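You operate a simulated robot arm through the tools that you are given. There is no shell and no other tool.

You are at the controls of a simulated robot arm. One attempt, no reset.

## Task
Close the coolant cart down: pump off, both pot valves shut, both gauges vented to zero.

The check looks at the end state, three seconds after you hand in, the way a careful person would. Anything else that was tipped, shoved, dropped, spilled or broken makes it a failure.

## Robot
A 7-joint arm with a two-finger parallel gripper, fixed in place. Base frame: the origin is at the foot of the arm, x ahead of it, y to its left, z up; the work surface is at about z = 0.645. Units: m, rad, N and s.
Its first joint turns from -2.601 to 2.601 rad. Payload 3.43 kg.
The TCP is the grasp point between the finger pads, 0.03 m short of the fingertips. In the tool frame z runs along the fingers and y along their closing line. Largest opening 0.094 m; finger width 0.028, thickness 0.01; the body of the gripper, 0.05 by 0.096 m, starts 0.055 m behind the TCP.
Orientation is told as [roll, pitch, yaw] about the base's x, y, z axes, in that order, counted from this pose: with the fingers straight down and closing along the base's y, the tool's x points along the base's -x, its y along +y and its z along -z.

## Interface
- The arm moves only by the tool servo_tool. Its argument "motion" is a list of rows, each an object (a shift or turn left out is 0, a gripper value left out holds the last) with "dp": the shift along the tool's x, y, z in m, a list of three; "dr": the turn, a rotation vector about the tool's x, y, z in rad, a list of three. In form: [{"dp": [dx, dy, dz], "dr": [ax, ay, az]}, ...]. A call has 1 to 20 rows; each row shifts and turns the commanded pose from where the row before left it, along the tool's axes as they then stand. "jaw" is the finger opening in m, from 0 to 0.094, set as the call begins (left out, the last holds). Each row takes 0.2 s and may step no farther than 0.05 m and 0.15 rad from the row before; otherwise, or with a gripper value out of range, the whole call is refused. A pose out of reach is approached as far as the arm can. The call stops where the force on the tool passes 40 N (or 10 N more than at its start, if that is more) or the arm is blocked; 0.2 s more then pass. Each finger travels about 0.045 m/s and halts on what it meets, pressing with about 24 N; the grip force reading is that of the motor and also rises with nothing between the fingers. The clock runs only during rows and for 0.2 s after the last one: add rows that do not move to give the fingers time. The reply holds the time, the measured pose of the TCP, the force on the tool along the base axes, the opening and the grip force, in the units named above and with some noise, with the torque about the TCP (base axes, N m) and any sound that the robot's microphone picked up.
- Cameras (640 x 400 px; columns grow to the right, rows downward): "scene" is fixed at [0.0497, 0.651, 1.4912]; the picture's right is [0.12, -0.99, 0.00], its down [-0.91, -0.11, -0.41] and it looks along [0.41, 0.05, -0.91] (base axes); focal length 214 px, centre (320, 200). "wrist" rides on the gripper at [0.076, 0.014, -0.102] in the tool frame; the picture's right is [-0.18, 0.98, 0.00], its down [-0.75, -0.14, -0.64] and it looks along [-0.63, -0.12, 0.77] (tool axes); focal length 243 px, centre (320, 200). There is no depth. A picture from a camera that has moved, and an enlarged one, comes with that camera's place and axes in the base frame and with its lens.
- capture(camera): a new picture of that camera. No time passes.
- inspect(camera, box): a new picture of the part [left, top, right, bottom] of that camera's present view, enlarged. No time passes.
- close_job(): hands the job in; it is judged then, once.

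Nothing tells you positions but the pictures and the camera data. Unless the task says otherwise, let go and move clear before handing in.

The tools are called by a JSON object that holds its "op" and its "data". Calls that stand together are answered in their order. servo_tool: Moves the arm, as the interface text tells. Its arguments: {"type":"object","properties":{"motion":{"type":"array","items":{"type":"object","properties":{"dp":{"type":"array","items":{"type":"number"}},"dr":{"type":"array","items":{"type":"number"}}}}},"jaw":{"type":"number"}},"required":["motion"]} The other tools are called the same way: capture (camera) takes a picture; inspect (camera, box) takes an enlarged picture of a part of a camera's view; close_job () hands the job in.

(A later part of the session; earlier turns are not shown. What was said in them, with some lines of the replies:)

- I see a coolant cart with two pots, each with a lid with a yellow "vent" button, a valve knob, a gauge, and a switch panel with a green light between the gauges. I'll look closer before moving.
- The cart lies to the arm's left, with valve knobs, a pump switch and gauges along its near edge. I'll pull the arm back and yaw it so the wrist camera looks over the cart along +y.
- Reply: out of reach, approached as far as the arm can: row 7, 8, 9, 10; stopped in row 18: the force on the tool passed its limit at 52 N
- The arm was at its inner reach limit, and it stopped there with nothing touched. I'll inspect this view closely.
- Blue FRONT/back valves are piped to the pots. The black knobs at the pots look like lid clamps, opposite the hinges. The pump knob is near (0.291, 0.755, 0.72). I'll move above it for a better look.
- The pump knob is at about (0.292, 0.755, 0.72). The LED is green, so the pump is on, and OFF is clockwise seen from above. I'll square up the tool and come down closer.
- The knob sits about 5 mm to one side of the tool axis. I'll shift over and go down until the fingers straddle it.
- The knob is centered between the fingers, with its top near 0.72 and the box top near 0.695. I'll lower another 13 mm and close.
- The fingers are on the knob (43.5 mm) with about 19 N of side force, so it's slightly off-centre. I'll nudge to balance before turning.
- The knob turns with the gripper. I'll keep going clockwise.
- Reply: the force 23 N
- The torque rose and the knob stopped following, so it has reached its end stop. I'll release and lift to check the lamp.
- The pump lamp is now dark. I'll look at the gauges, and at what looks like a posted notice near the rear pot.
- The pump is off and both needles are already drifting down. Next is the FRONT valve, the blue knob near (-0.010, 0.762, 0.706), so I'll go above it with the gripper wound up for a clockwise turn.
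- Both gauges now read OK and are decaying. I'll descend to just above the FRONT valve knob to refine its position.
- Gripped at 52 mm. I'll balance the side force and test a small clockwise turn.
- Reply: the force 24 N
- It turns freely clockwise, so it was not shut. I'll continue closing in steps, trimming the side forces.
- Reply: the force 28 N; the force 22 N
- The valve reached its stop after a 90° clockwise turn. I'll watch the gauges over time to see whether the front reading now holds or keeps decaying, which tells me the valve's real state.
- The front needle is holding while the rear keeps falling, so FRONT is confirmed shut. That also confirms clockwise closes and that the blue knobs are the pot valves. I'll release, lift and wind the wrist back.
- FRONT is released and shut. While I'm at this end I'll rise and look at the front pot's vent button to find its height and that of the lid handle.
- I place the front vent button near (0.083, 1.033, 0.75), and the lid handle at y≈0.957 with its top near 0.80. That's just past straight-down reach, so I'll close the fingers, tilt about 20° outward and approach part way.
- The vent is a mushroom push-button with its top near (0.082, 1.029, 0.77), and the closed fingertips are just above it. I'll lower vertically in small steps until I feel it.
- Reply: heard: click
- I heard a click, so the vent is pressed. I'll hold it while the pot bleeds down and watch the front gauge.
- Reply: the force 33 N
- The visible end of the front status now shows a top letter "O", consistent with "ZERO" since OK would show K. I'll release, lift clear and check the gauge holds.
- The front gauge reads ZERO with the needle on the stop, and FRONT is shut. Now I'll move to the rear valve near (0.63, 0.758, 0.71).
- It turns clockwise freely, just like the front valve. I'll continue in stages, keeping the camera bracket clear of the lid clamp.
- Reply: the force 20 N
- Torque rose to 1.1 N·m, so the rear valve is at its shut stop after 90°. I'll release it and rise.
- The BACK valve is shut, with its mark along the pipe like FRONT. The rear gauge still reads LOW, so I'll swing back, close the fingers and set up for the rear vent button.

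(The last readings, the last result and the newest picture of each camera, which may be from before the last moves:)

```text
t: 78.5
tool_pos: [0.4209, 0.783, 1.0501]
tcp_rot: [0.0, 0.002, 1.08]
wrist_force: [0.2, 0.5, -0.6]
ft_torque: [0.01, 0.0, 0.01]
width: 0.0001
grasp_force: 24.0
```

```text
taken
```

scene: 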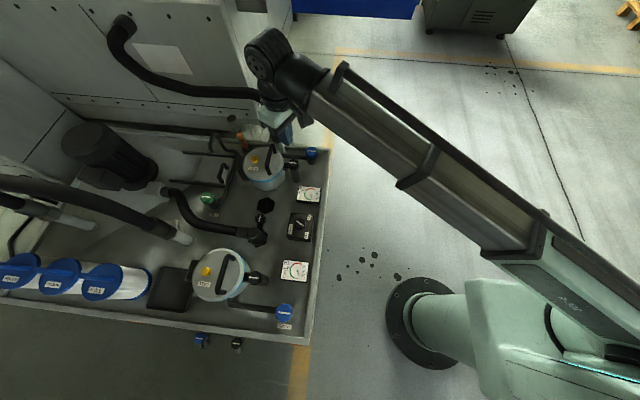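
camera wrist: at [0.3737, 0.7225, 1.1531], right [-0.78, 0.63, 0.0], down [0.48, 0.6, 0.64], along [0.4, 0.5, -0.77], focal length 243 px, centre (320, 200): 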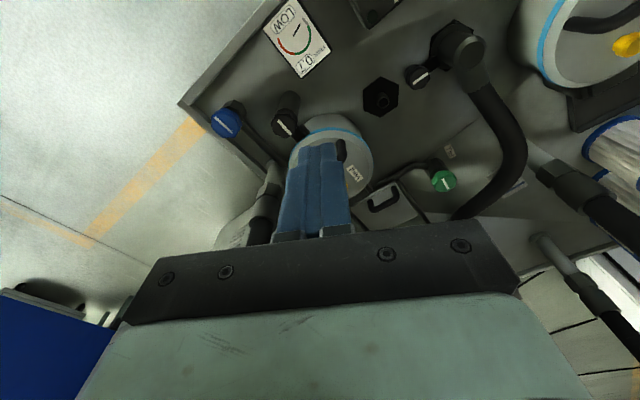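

{"op": "servo_tool", "data": {"motion": [{"dr": [0, -0.125, 0]}, {"dr": [0, -0.125, 0]}, {"dr": [0, -0.125, 0]}, {"dr": [0, -0.125, 0]}, {"dp": [-0.01775, -0.0003, 0.0389]}, {"dp": [-0.01775, -0.0003, 0.0389]}, {"dp": [-0.01775, -0.0003, 0.0389]}, {}]}}

{"op": "capture", "data": {"camera": "wrist"}}

{"op": "capture", "data": {"camera": "scene"}}

```text
t: 80.3
tool_pos: [0.4691, 0.8723, 0.9724]
tcp_rot: [0.0, -0.5, 1.077]
wrist_force: [-0.1, -0.6, -0.2]
ft_torque: [0.02, 0.0, -0.02]
width: 0.0
grasp_force: 23.5
```

```text
taken
camera wrist: at [0.403, 0.7768, 1.0271], right [-0.79, 0.61, 0.09], down [0.29, 0.24, 0.92], along [0.54, 0.76, -0.37], focal length 243 px, centre (320, 200)
```

wrist: 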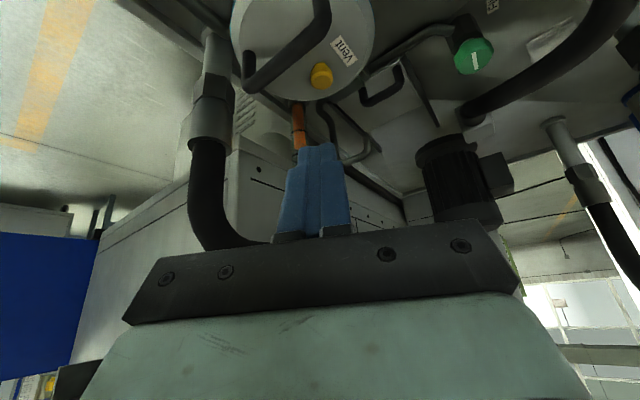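

```text
taken
```

scene: 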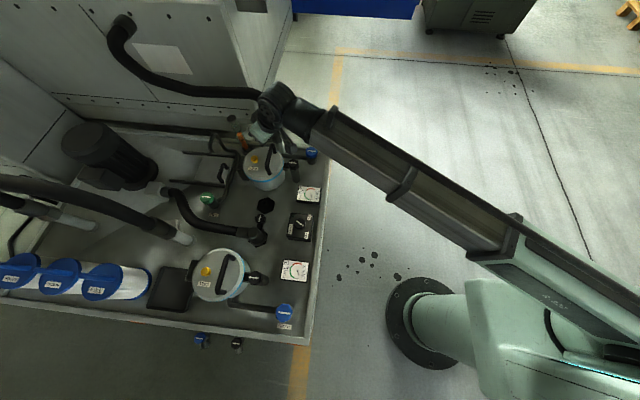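

{"op": "inspect", "data": {"camera": "wrist", "box": [230, 0, 390, 160]}}

{"op": "inspect", "data": {"camera": "scene", "box": [220, 100, 320, 200]}}

```text
2.50 times, centred on (310, 80) of wrist
camera zoom: at [0.403, 0.7768, 1.0271], right [-0.79, 0.61, 0.09], down [0.29, 0.24, 0.92], along [0.54, 0.76, -0.37], focal length 606 px, centre (345, 500)
```

zoom: 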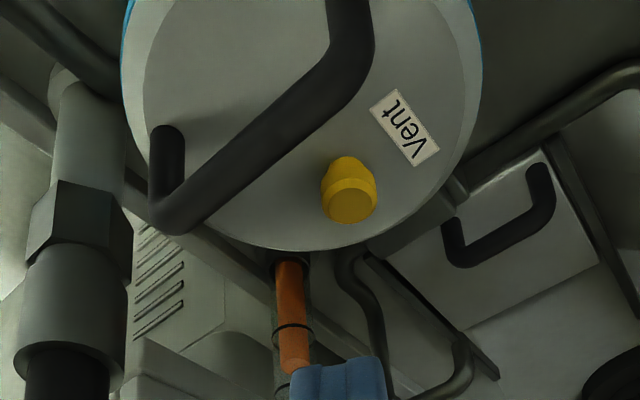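

```text
4.00 times, centred on (270, 150) of scene
camera zoom: at [0.0497, 0.651, 1.4912], right [0.12, -0.99, 0.0], down [-0.91, -0.11, -0.41], along [0.41, 0.05, -0.91], focal length 858 px, centre (520, 400)
```

zoom: 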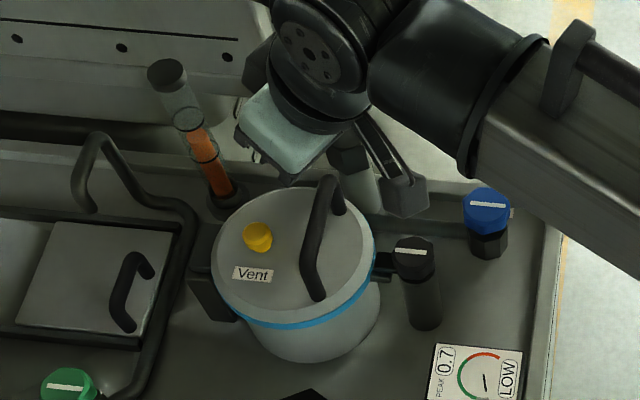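

Both cameras agree on the rear button at (0.527, 0.978, 0.77). My approach line runs almost along the finger axis and passes well over the handle, so I'll go in.

{"op": "servo_tool", "data": {"motion": [{"dp": [-0.00456, -0.0002, 0.0358]}, {"dp": [-0.00456, -0.0002, 0.0358]}, {"dp": [-0.00456, -0.0002, 0.0358]}, {"dp": [-0.00456, -0.0002, 0.0358]}, {}]}}

{"op": "capture", "data": {"camera": "wrist"}}

{"op": "inspect", "data": {"camera": "scene", "box": [220, 100, 320, 200]}}

```text
t: 81.5
tool_pos: [0.5112, 0.9458, 0.8579]
tcp_rot: [-0.001, -0.5, 1.078]
wrist_force: [0.0, 0.2, 0.0]
ft_torque: [0.01, -0.01, -0.01]
width: 0.0001
grasp_force: 23.8
```

```text
taken
camera wrist: at [0.4447, 0.8504, 0.9129], right [-0.79, 0.61, 0.09], down [0.29, 0.25, 0.92], along [0.54, 0.76, -0.37], focal length 243 px, centre (320, 200)
```

wrist: 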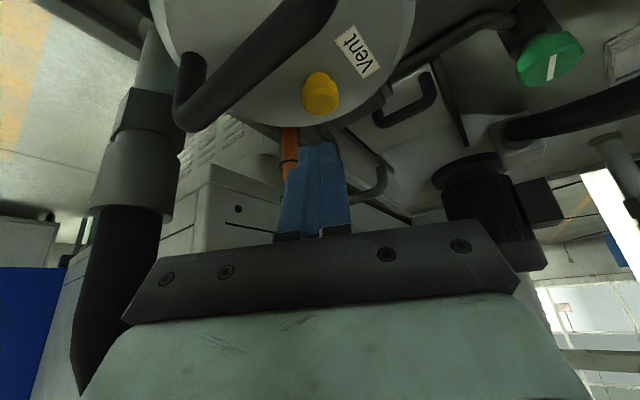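

```text
4.00 times, centred on (270, 150) of scene
camera zoom: at [0.0497, 0.651, 1.4912], right [0.12, -0.99, 0.0], down [-0.91, -0.11, -0.41], along [0.41, 0.05, -0.91], focal length 858 px, centre (520, 400)
```

zoom: 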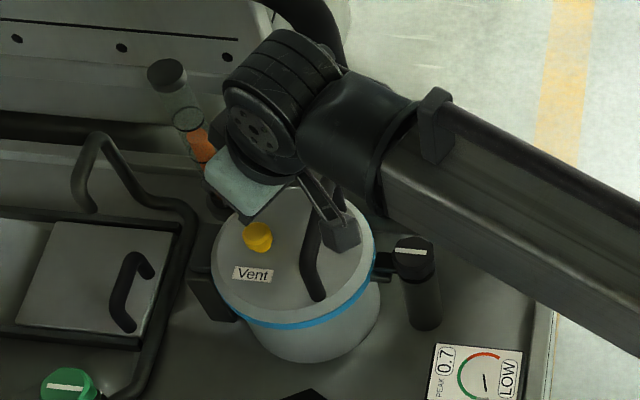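

{"op": "servo_tool", "data": {"motion": [{"dp": [-0.0005, 0.0005, 0.0211]}, {"dp": [-0.0005, 0.0005, 0.0211]}, {}]}}

{"op": "inspect", "data": {"camera": "wrist", "box": [240, 60, 400, 180]}}

{"op": "inspect", "data": {"camera": "scene", "box": [220, 100, 320, 200]}}

```text
t: 82.3
tool_pos: [0.5222, 0.9652, 0.8208]
tcp_rot: [-0.001, -0.499, 1.076]
wrist_force: [0.3, -1.1, 0.0]
ft_torque: [-0.02, 0.01, 0.03]
width: 0.0
grasp_force: 23.6
```

```text
3.33 times, centred on (320, 120) of wrist
camera zoom: at [0.4549, 0.8699, 0.8743], right [-0.79, 0.61, 0.09], down [0.29, 0.25, 0.92], along [0.54, 0.76, -0.37], focal length 809 px, centre (320, 467)
```

zoom: 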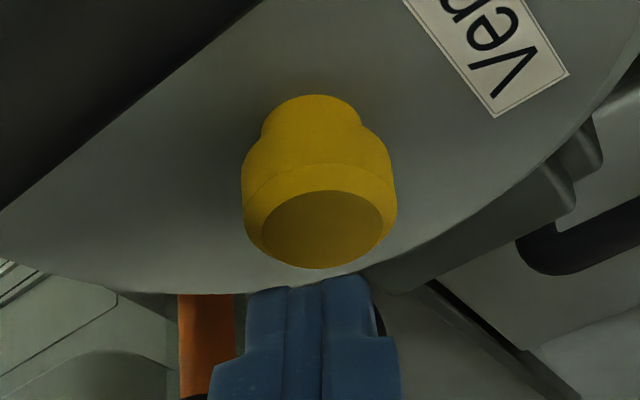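

```text
4.00 times, centred on (270, 150) of scene
camera zoom: at [0.0497, 0.651, 1.4912], right [0.12, -0.99, 0.0], down [-0.91, -0.11, -0.41], along [0.41, 0.05, -0.91], focal length 858 px, centre (520, 400)
```

zoom: 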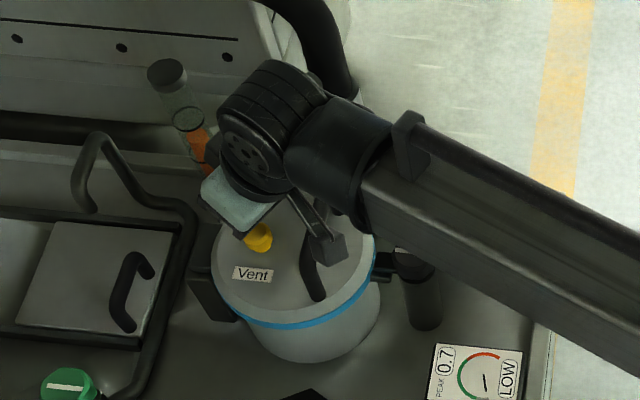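

{"op": "servo_tool", "data": {"motion": [{"dp": [0.0043, 0.0015, 0.0079]}, {"dp": [0.0043, 0, 0.0079]}, {}]}}

{"op": "inspect", "data": {"camera": "wrist", "box": [240, 60, 400, 180]}}

{"op": "inspect", "data": {"camera": "scene", "box": [240, 130, 340, 210]}}

```text
t: 83.1
tool_pos: [0.521, 0.9669, 0.806]
tcp_rot: [-0.002, -0.507, 1.078]
wrist_force: [6.8, -4.0, 36.8]
ft_torque: [-0.08, -0.26, 0.03]
width: 0.0
grasp_force: 24.0
heard: click
```

```text
3.33 times, centred on (320, 120) of wrist
camera zoom: at [0.4533, 0.8701, 0.8595], right [-0.79, 0.61, 0.09], down [0.29, 0.24, 0.93], along [0.54, 0.76, -0.36], focal length 809 px, centre (320, 467)
```

zoom: 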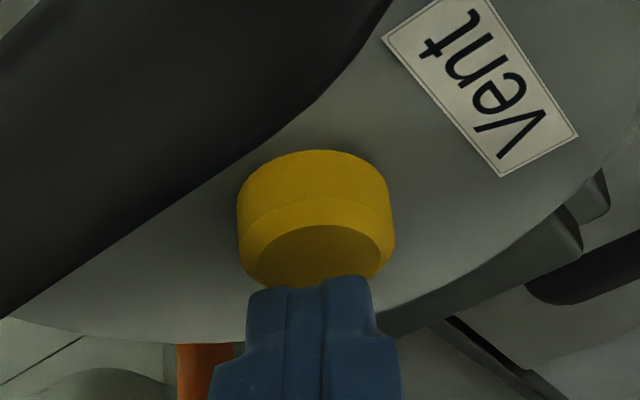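

```text
5.00 times, centred on (290, 170) of scene
camera zoom: at [0.0497, 0.651, 1.4912], right [0.12, -0.99, 0.0], down [-0.91, -0.11, -0.41], along [0.41, 0.05, -0.91], focal length 1072 px, centre (470, 350)
```

zoom: 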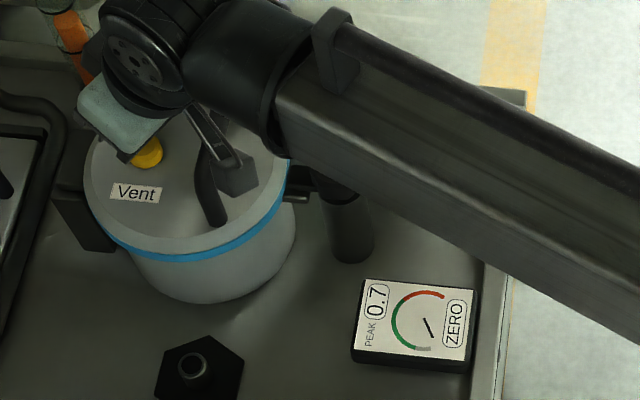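

The rear vent clicked and the rear gauge now reads ZERO. I'll ease the pressure slightly and hold a moment to bleed fully.

{"op": "servo_tool", "data": {"motion": [{"dp": [-0.0005, 0, -0.0009]}, {}, {}, {}, {}, {}, {}, {}, {}, {}, {}, {}]}}

{"op": "inspect", "data": {"camera": "scene", "box": [285, 170, 335, 210]}}

{"op": "inspect", "data": {"camera": "scene", "box": [275, 250, 325, 290]}}

```text
t: 84.3
tool_pos: [0.5195, 0.9653, 0.8075]
tcp_rot: [-0.001, -0.507, 1.079]
wrist_force: [-1.9, -6.6, 19.5]
ft_torque: [-0.21, 0.06, -0.02]
width: 0.0
grasp_force: 23.9
stopped in row 6: the force on the tool passed its limit at 48 N (the readings are from after the stop); the commanded pose is now the measured one
```

```text
10.00 times, centred on (310, 190) of scene
camera zoom: at [0.0497, 0.651, 1.4912], right [0.12, -0.99, 0.0], down [-0.91, -0.11, -0.41], along [0.41, 0.05, -0.91], focal length 2145 px, centre (420, 300)
```

zoom: 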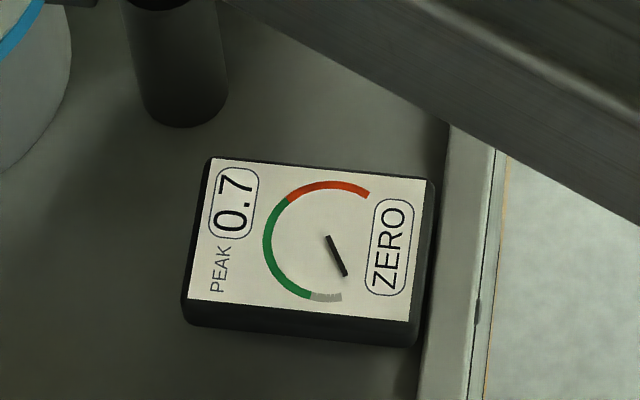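

```text
10.00 times, centred on (300, 270) of scene
camera zoom: at [0.0497, 0.651, 1.4912], right [0.12, -0.99, 0.0], down [-0.91, -0.11, -0.41], along [0.41, 0.05, -0.91], focal length 2145 px, centre (520, -500)
```

zoom: 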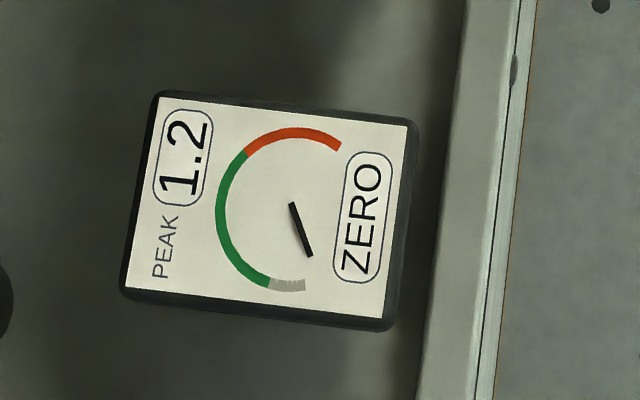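

Both gauges read ZERO. I'll lift straight off the button and retreat along the approach line.

{"op": "servo_tool", "data": {"motion": [{"dp": [-0.0096, 0, -0.0175]}, {"dp": [-0.0144, 0, -0.0263]}, {"dp": [-0.0096, 0, -0.0175]}, {"dp": [0, 0, -0.04]}, {"dp": [0, 0, -0.04]}, {"dp": [0, 0, -0.04]}, {"dp": [0, 0, -0.04]}, {"dp": [0, 0, -0.04]}, {"dr": [0, 0.125, 0]}, {"dr": [0, 0.125, 0]}, {"dr": [0, 0.125, 0]}, {"dr": [0, 0.125, 0]}, {}]}}

{"op": "capture", "data": {"camera": "wrist"}}

{"op": "capture", "data": {"camera": "scene"}}

```text
t: 87.2
tool_pos: [0.4744, 0.8813, 1.049]
tcp_rot: [-0.001, -0.002, 1.076]
wrist_force: [0.1, -0.1, -0.5]
ft_torque: [0.0, 0.02, -0.01]
width: 0.0001
grasp_force: 24.2
```

```text
taken
camera wrist: at [0.4267, 0.8208, 1.1521], right [-0.78, 0.63, 0.0], down [0.48, 0.6, 0.64], along [0.4, 0.5, -0.77], focal length 243 px, centre (320, 200)
```

wrist: 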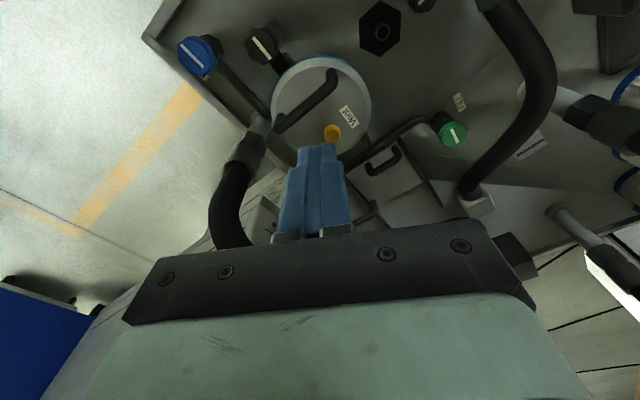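

```text
taken
```

scene: 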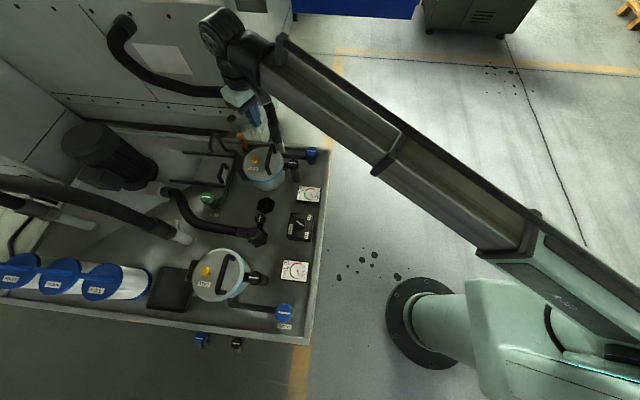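

Clear of the cart. I'll pull back a little more, let time pass and confirm everything stays as left.

{"op": "servo_tool", "data": {"motion": [{"dp": [0.04, 0, -0.01]}, {"dp": [0.04, 0, -0.01]}, {"dp": [0.04, 0, -0.01]}, {}, {}, {}, {}, {}, {}, {}, {}, {}, {}, {}, {}, {}, {}, {}], "jaw": 0.05}}

{"op": "inspect", "data": {"camera": "scene", "box": [260, 140, 340, 240]}}

{"op": "inspect", "data": {"camera": "scene", "box": [180, 230, 340, 330]}}

{"op": "inspect", "data": {"camera": "scene", "box": [150, 120, 310, 220]}}

```text
t: 91.0
tool_pos: [0.4173, 0.7766, 1.0773]
tcp_rot: [-0.001, -0.004, 1.075]
wrist_force: [-1.0, 0.1, 0.9]
ft_torque: [0.01, 0.01, -0.01]
width: 0.0499
grasp_force: 0.0
```

```text
4.00 times, centred on (300, 190) of scene
camera zoom: at [0.0497, 0.651, 1.4912], right [0.12, -0.99, 0.0], down [-0.91, -0.11, -0.41], along [0.41, 0.05, -0.91], focal length 858 px, centre (400, 240)
```

zoom: 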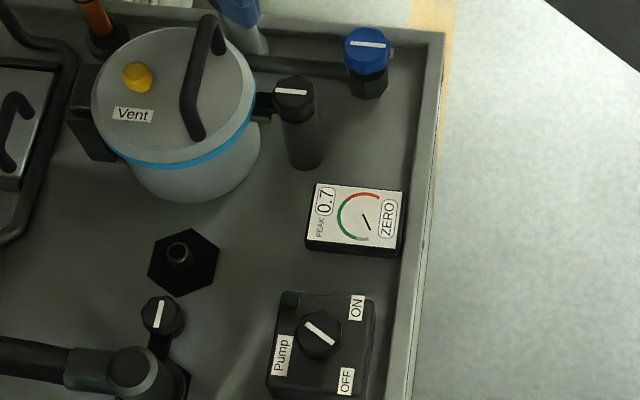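

```text
4.00 times, centred on (260, 280) of scene
camera zoom: at [0.0497, 0.651, 1.4912], right [0.12, -0.99, 0.0], down [-0.91, -0.11, -0.41], along [0.41, 0.05, -0.91], focal length 858 px, centre (560, -120)
```

zoom: 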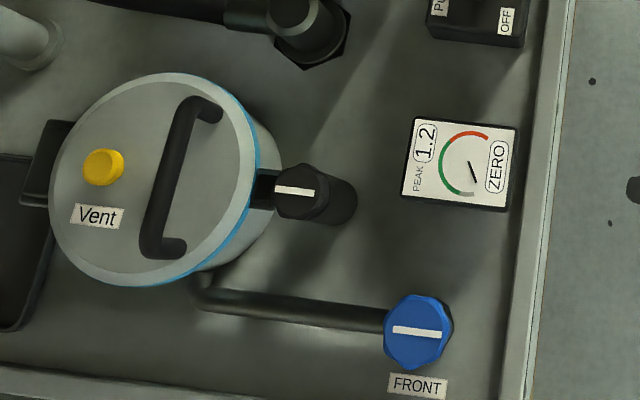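

```text
4.00 times, centred on (230, 170) of scene
camera zoom: at [0.0497, 0.651, 1.4912], right [0.12, -0.99, 0.0], down [-0.91, -0.11, -0.41], along [0.41, 0.05, -0.91], focal length 858 px, centre (680, 320)
```

zoom: 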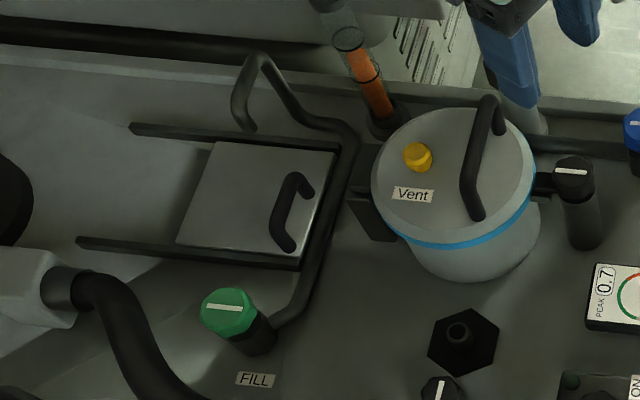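

Everything checks out:
- **Pump:** lamp dark, knob at the OFF stop.
- **Valves:** FRONT and BACK both turned to their shut stops.
- **Gauges:** both have stayed at ZERO after I released the vent buttons.

Nothing else on the cart was disturbed and the arm is clear, so I'm handing in.

{"op": "close_job", "data": {}}

```text
The job is handed in.
```

The coolant cart is closed down and I've handed the job in; I haven't seen the check's result.

- **Pump:** the knob is at its OFF stop and the green lamp is out.
- **Pot valves:** the blue FRONT and BACK knobs are each turned 90° clockwise to their stops. I took clockwise as shut because, after I turned FRONT, its gauge held steady while the still-open rear one kept falling.
- **Gauges:** I pressed each pot's vent button until it clicked and the gauge read ZERO. In the last pictures, taken after I let go and backed away, both still read ZERO.

While I held the rear vent button, the force briefly reached 48 N and stopped that move. I saw no damage or movement afterwards. I left the lid clamps, the FILL valve and the side taps alone, and the arm is clear of the cart.
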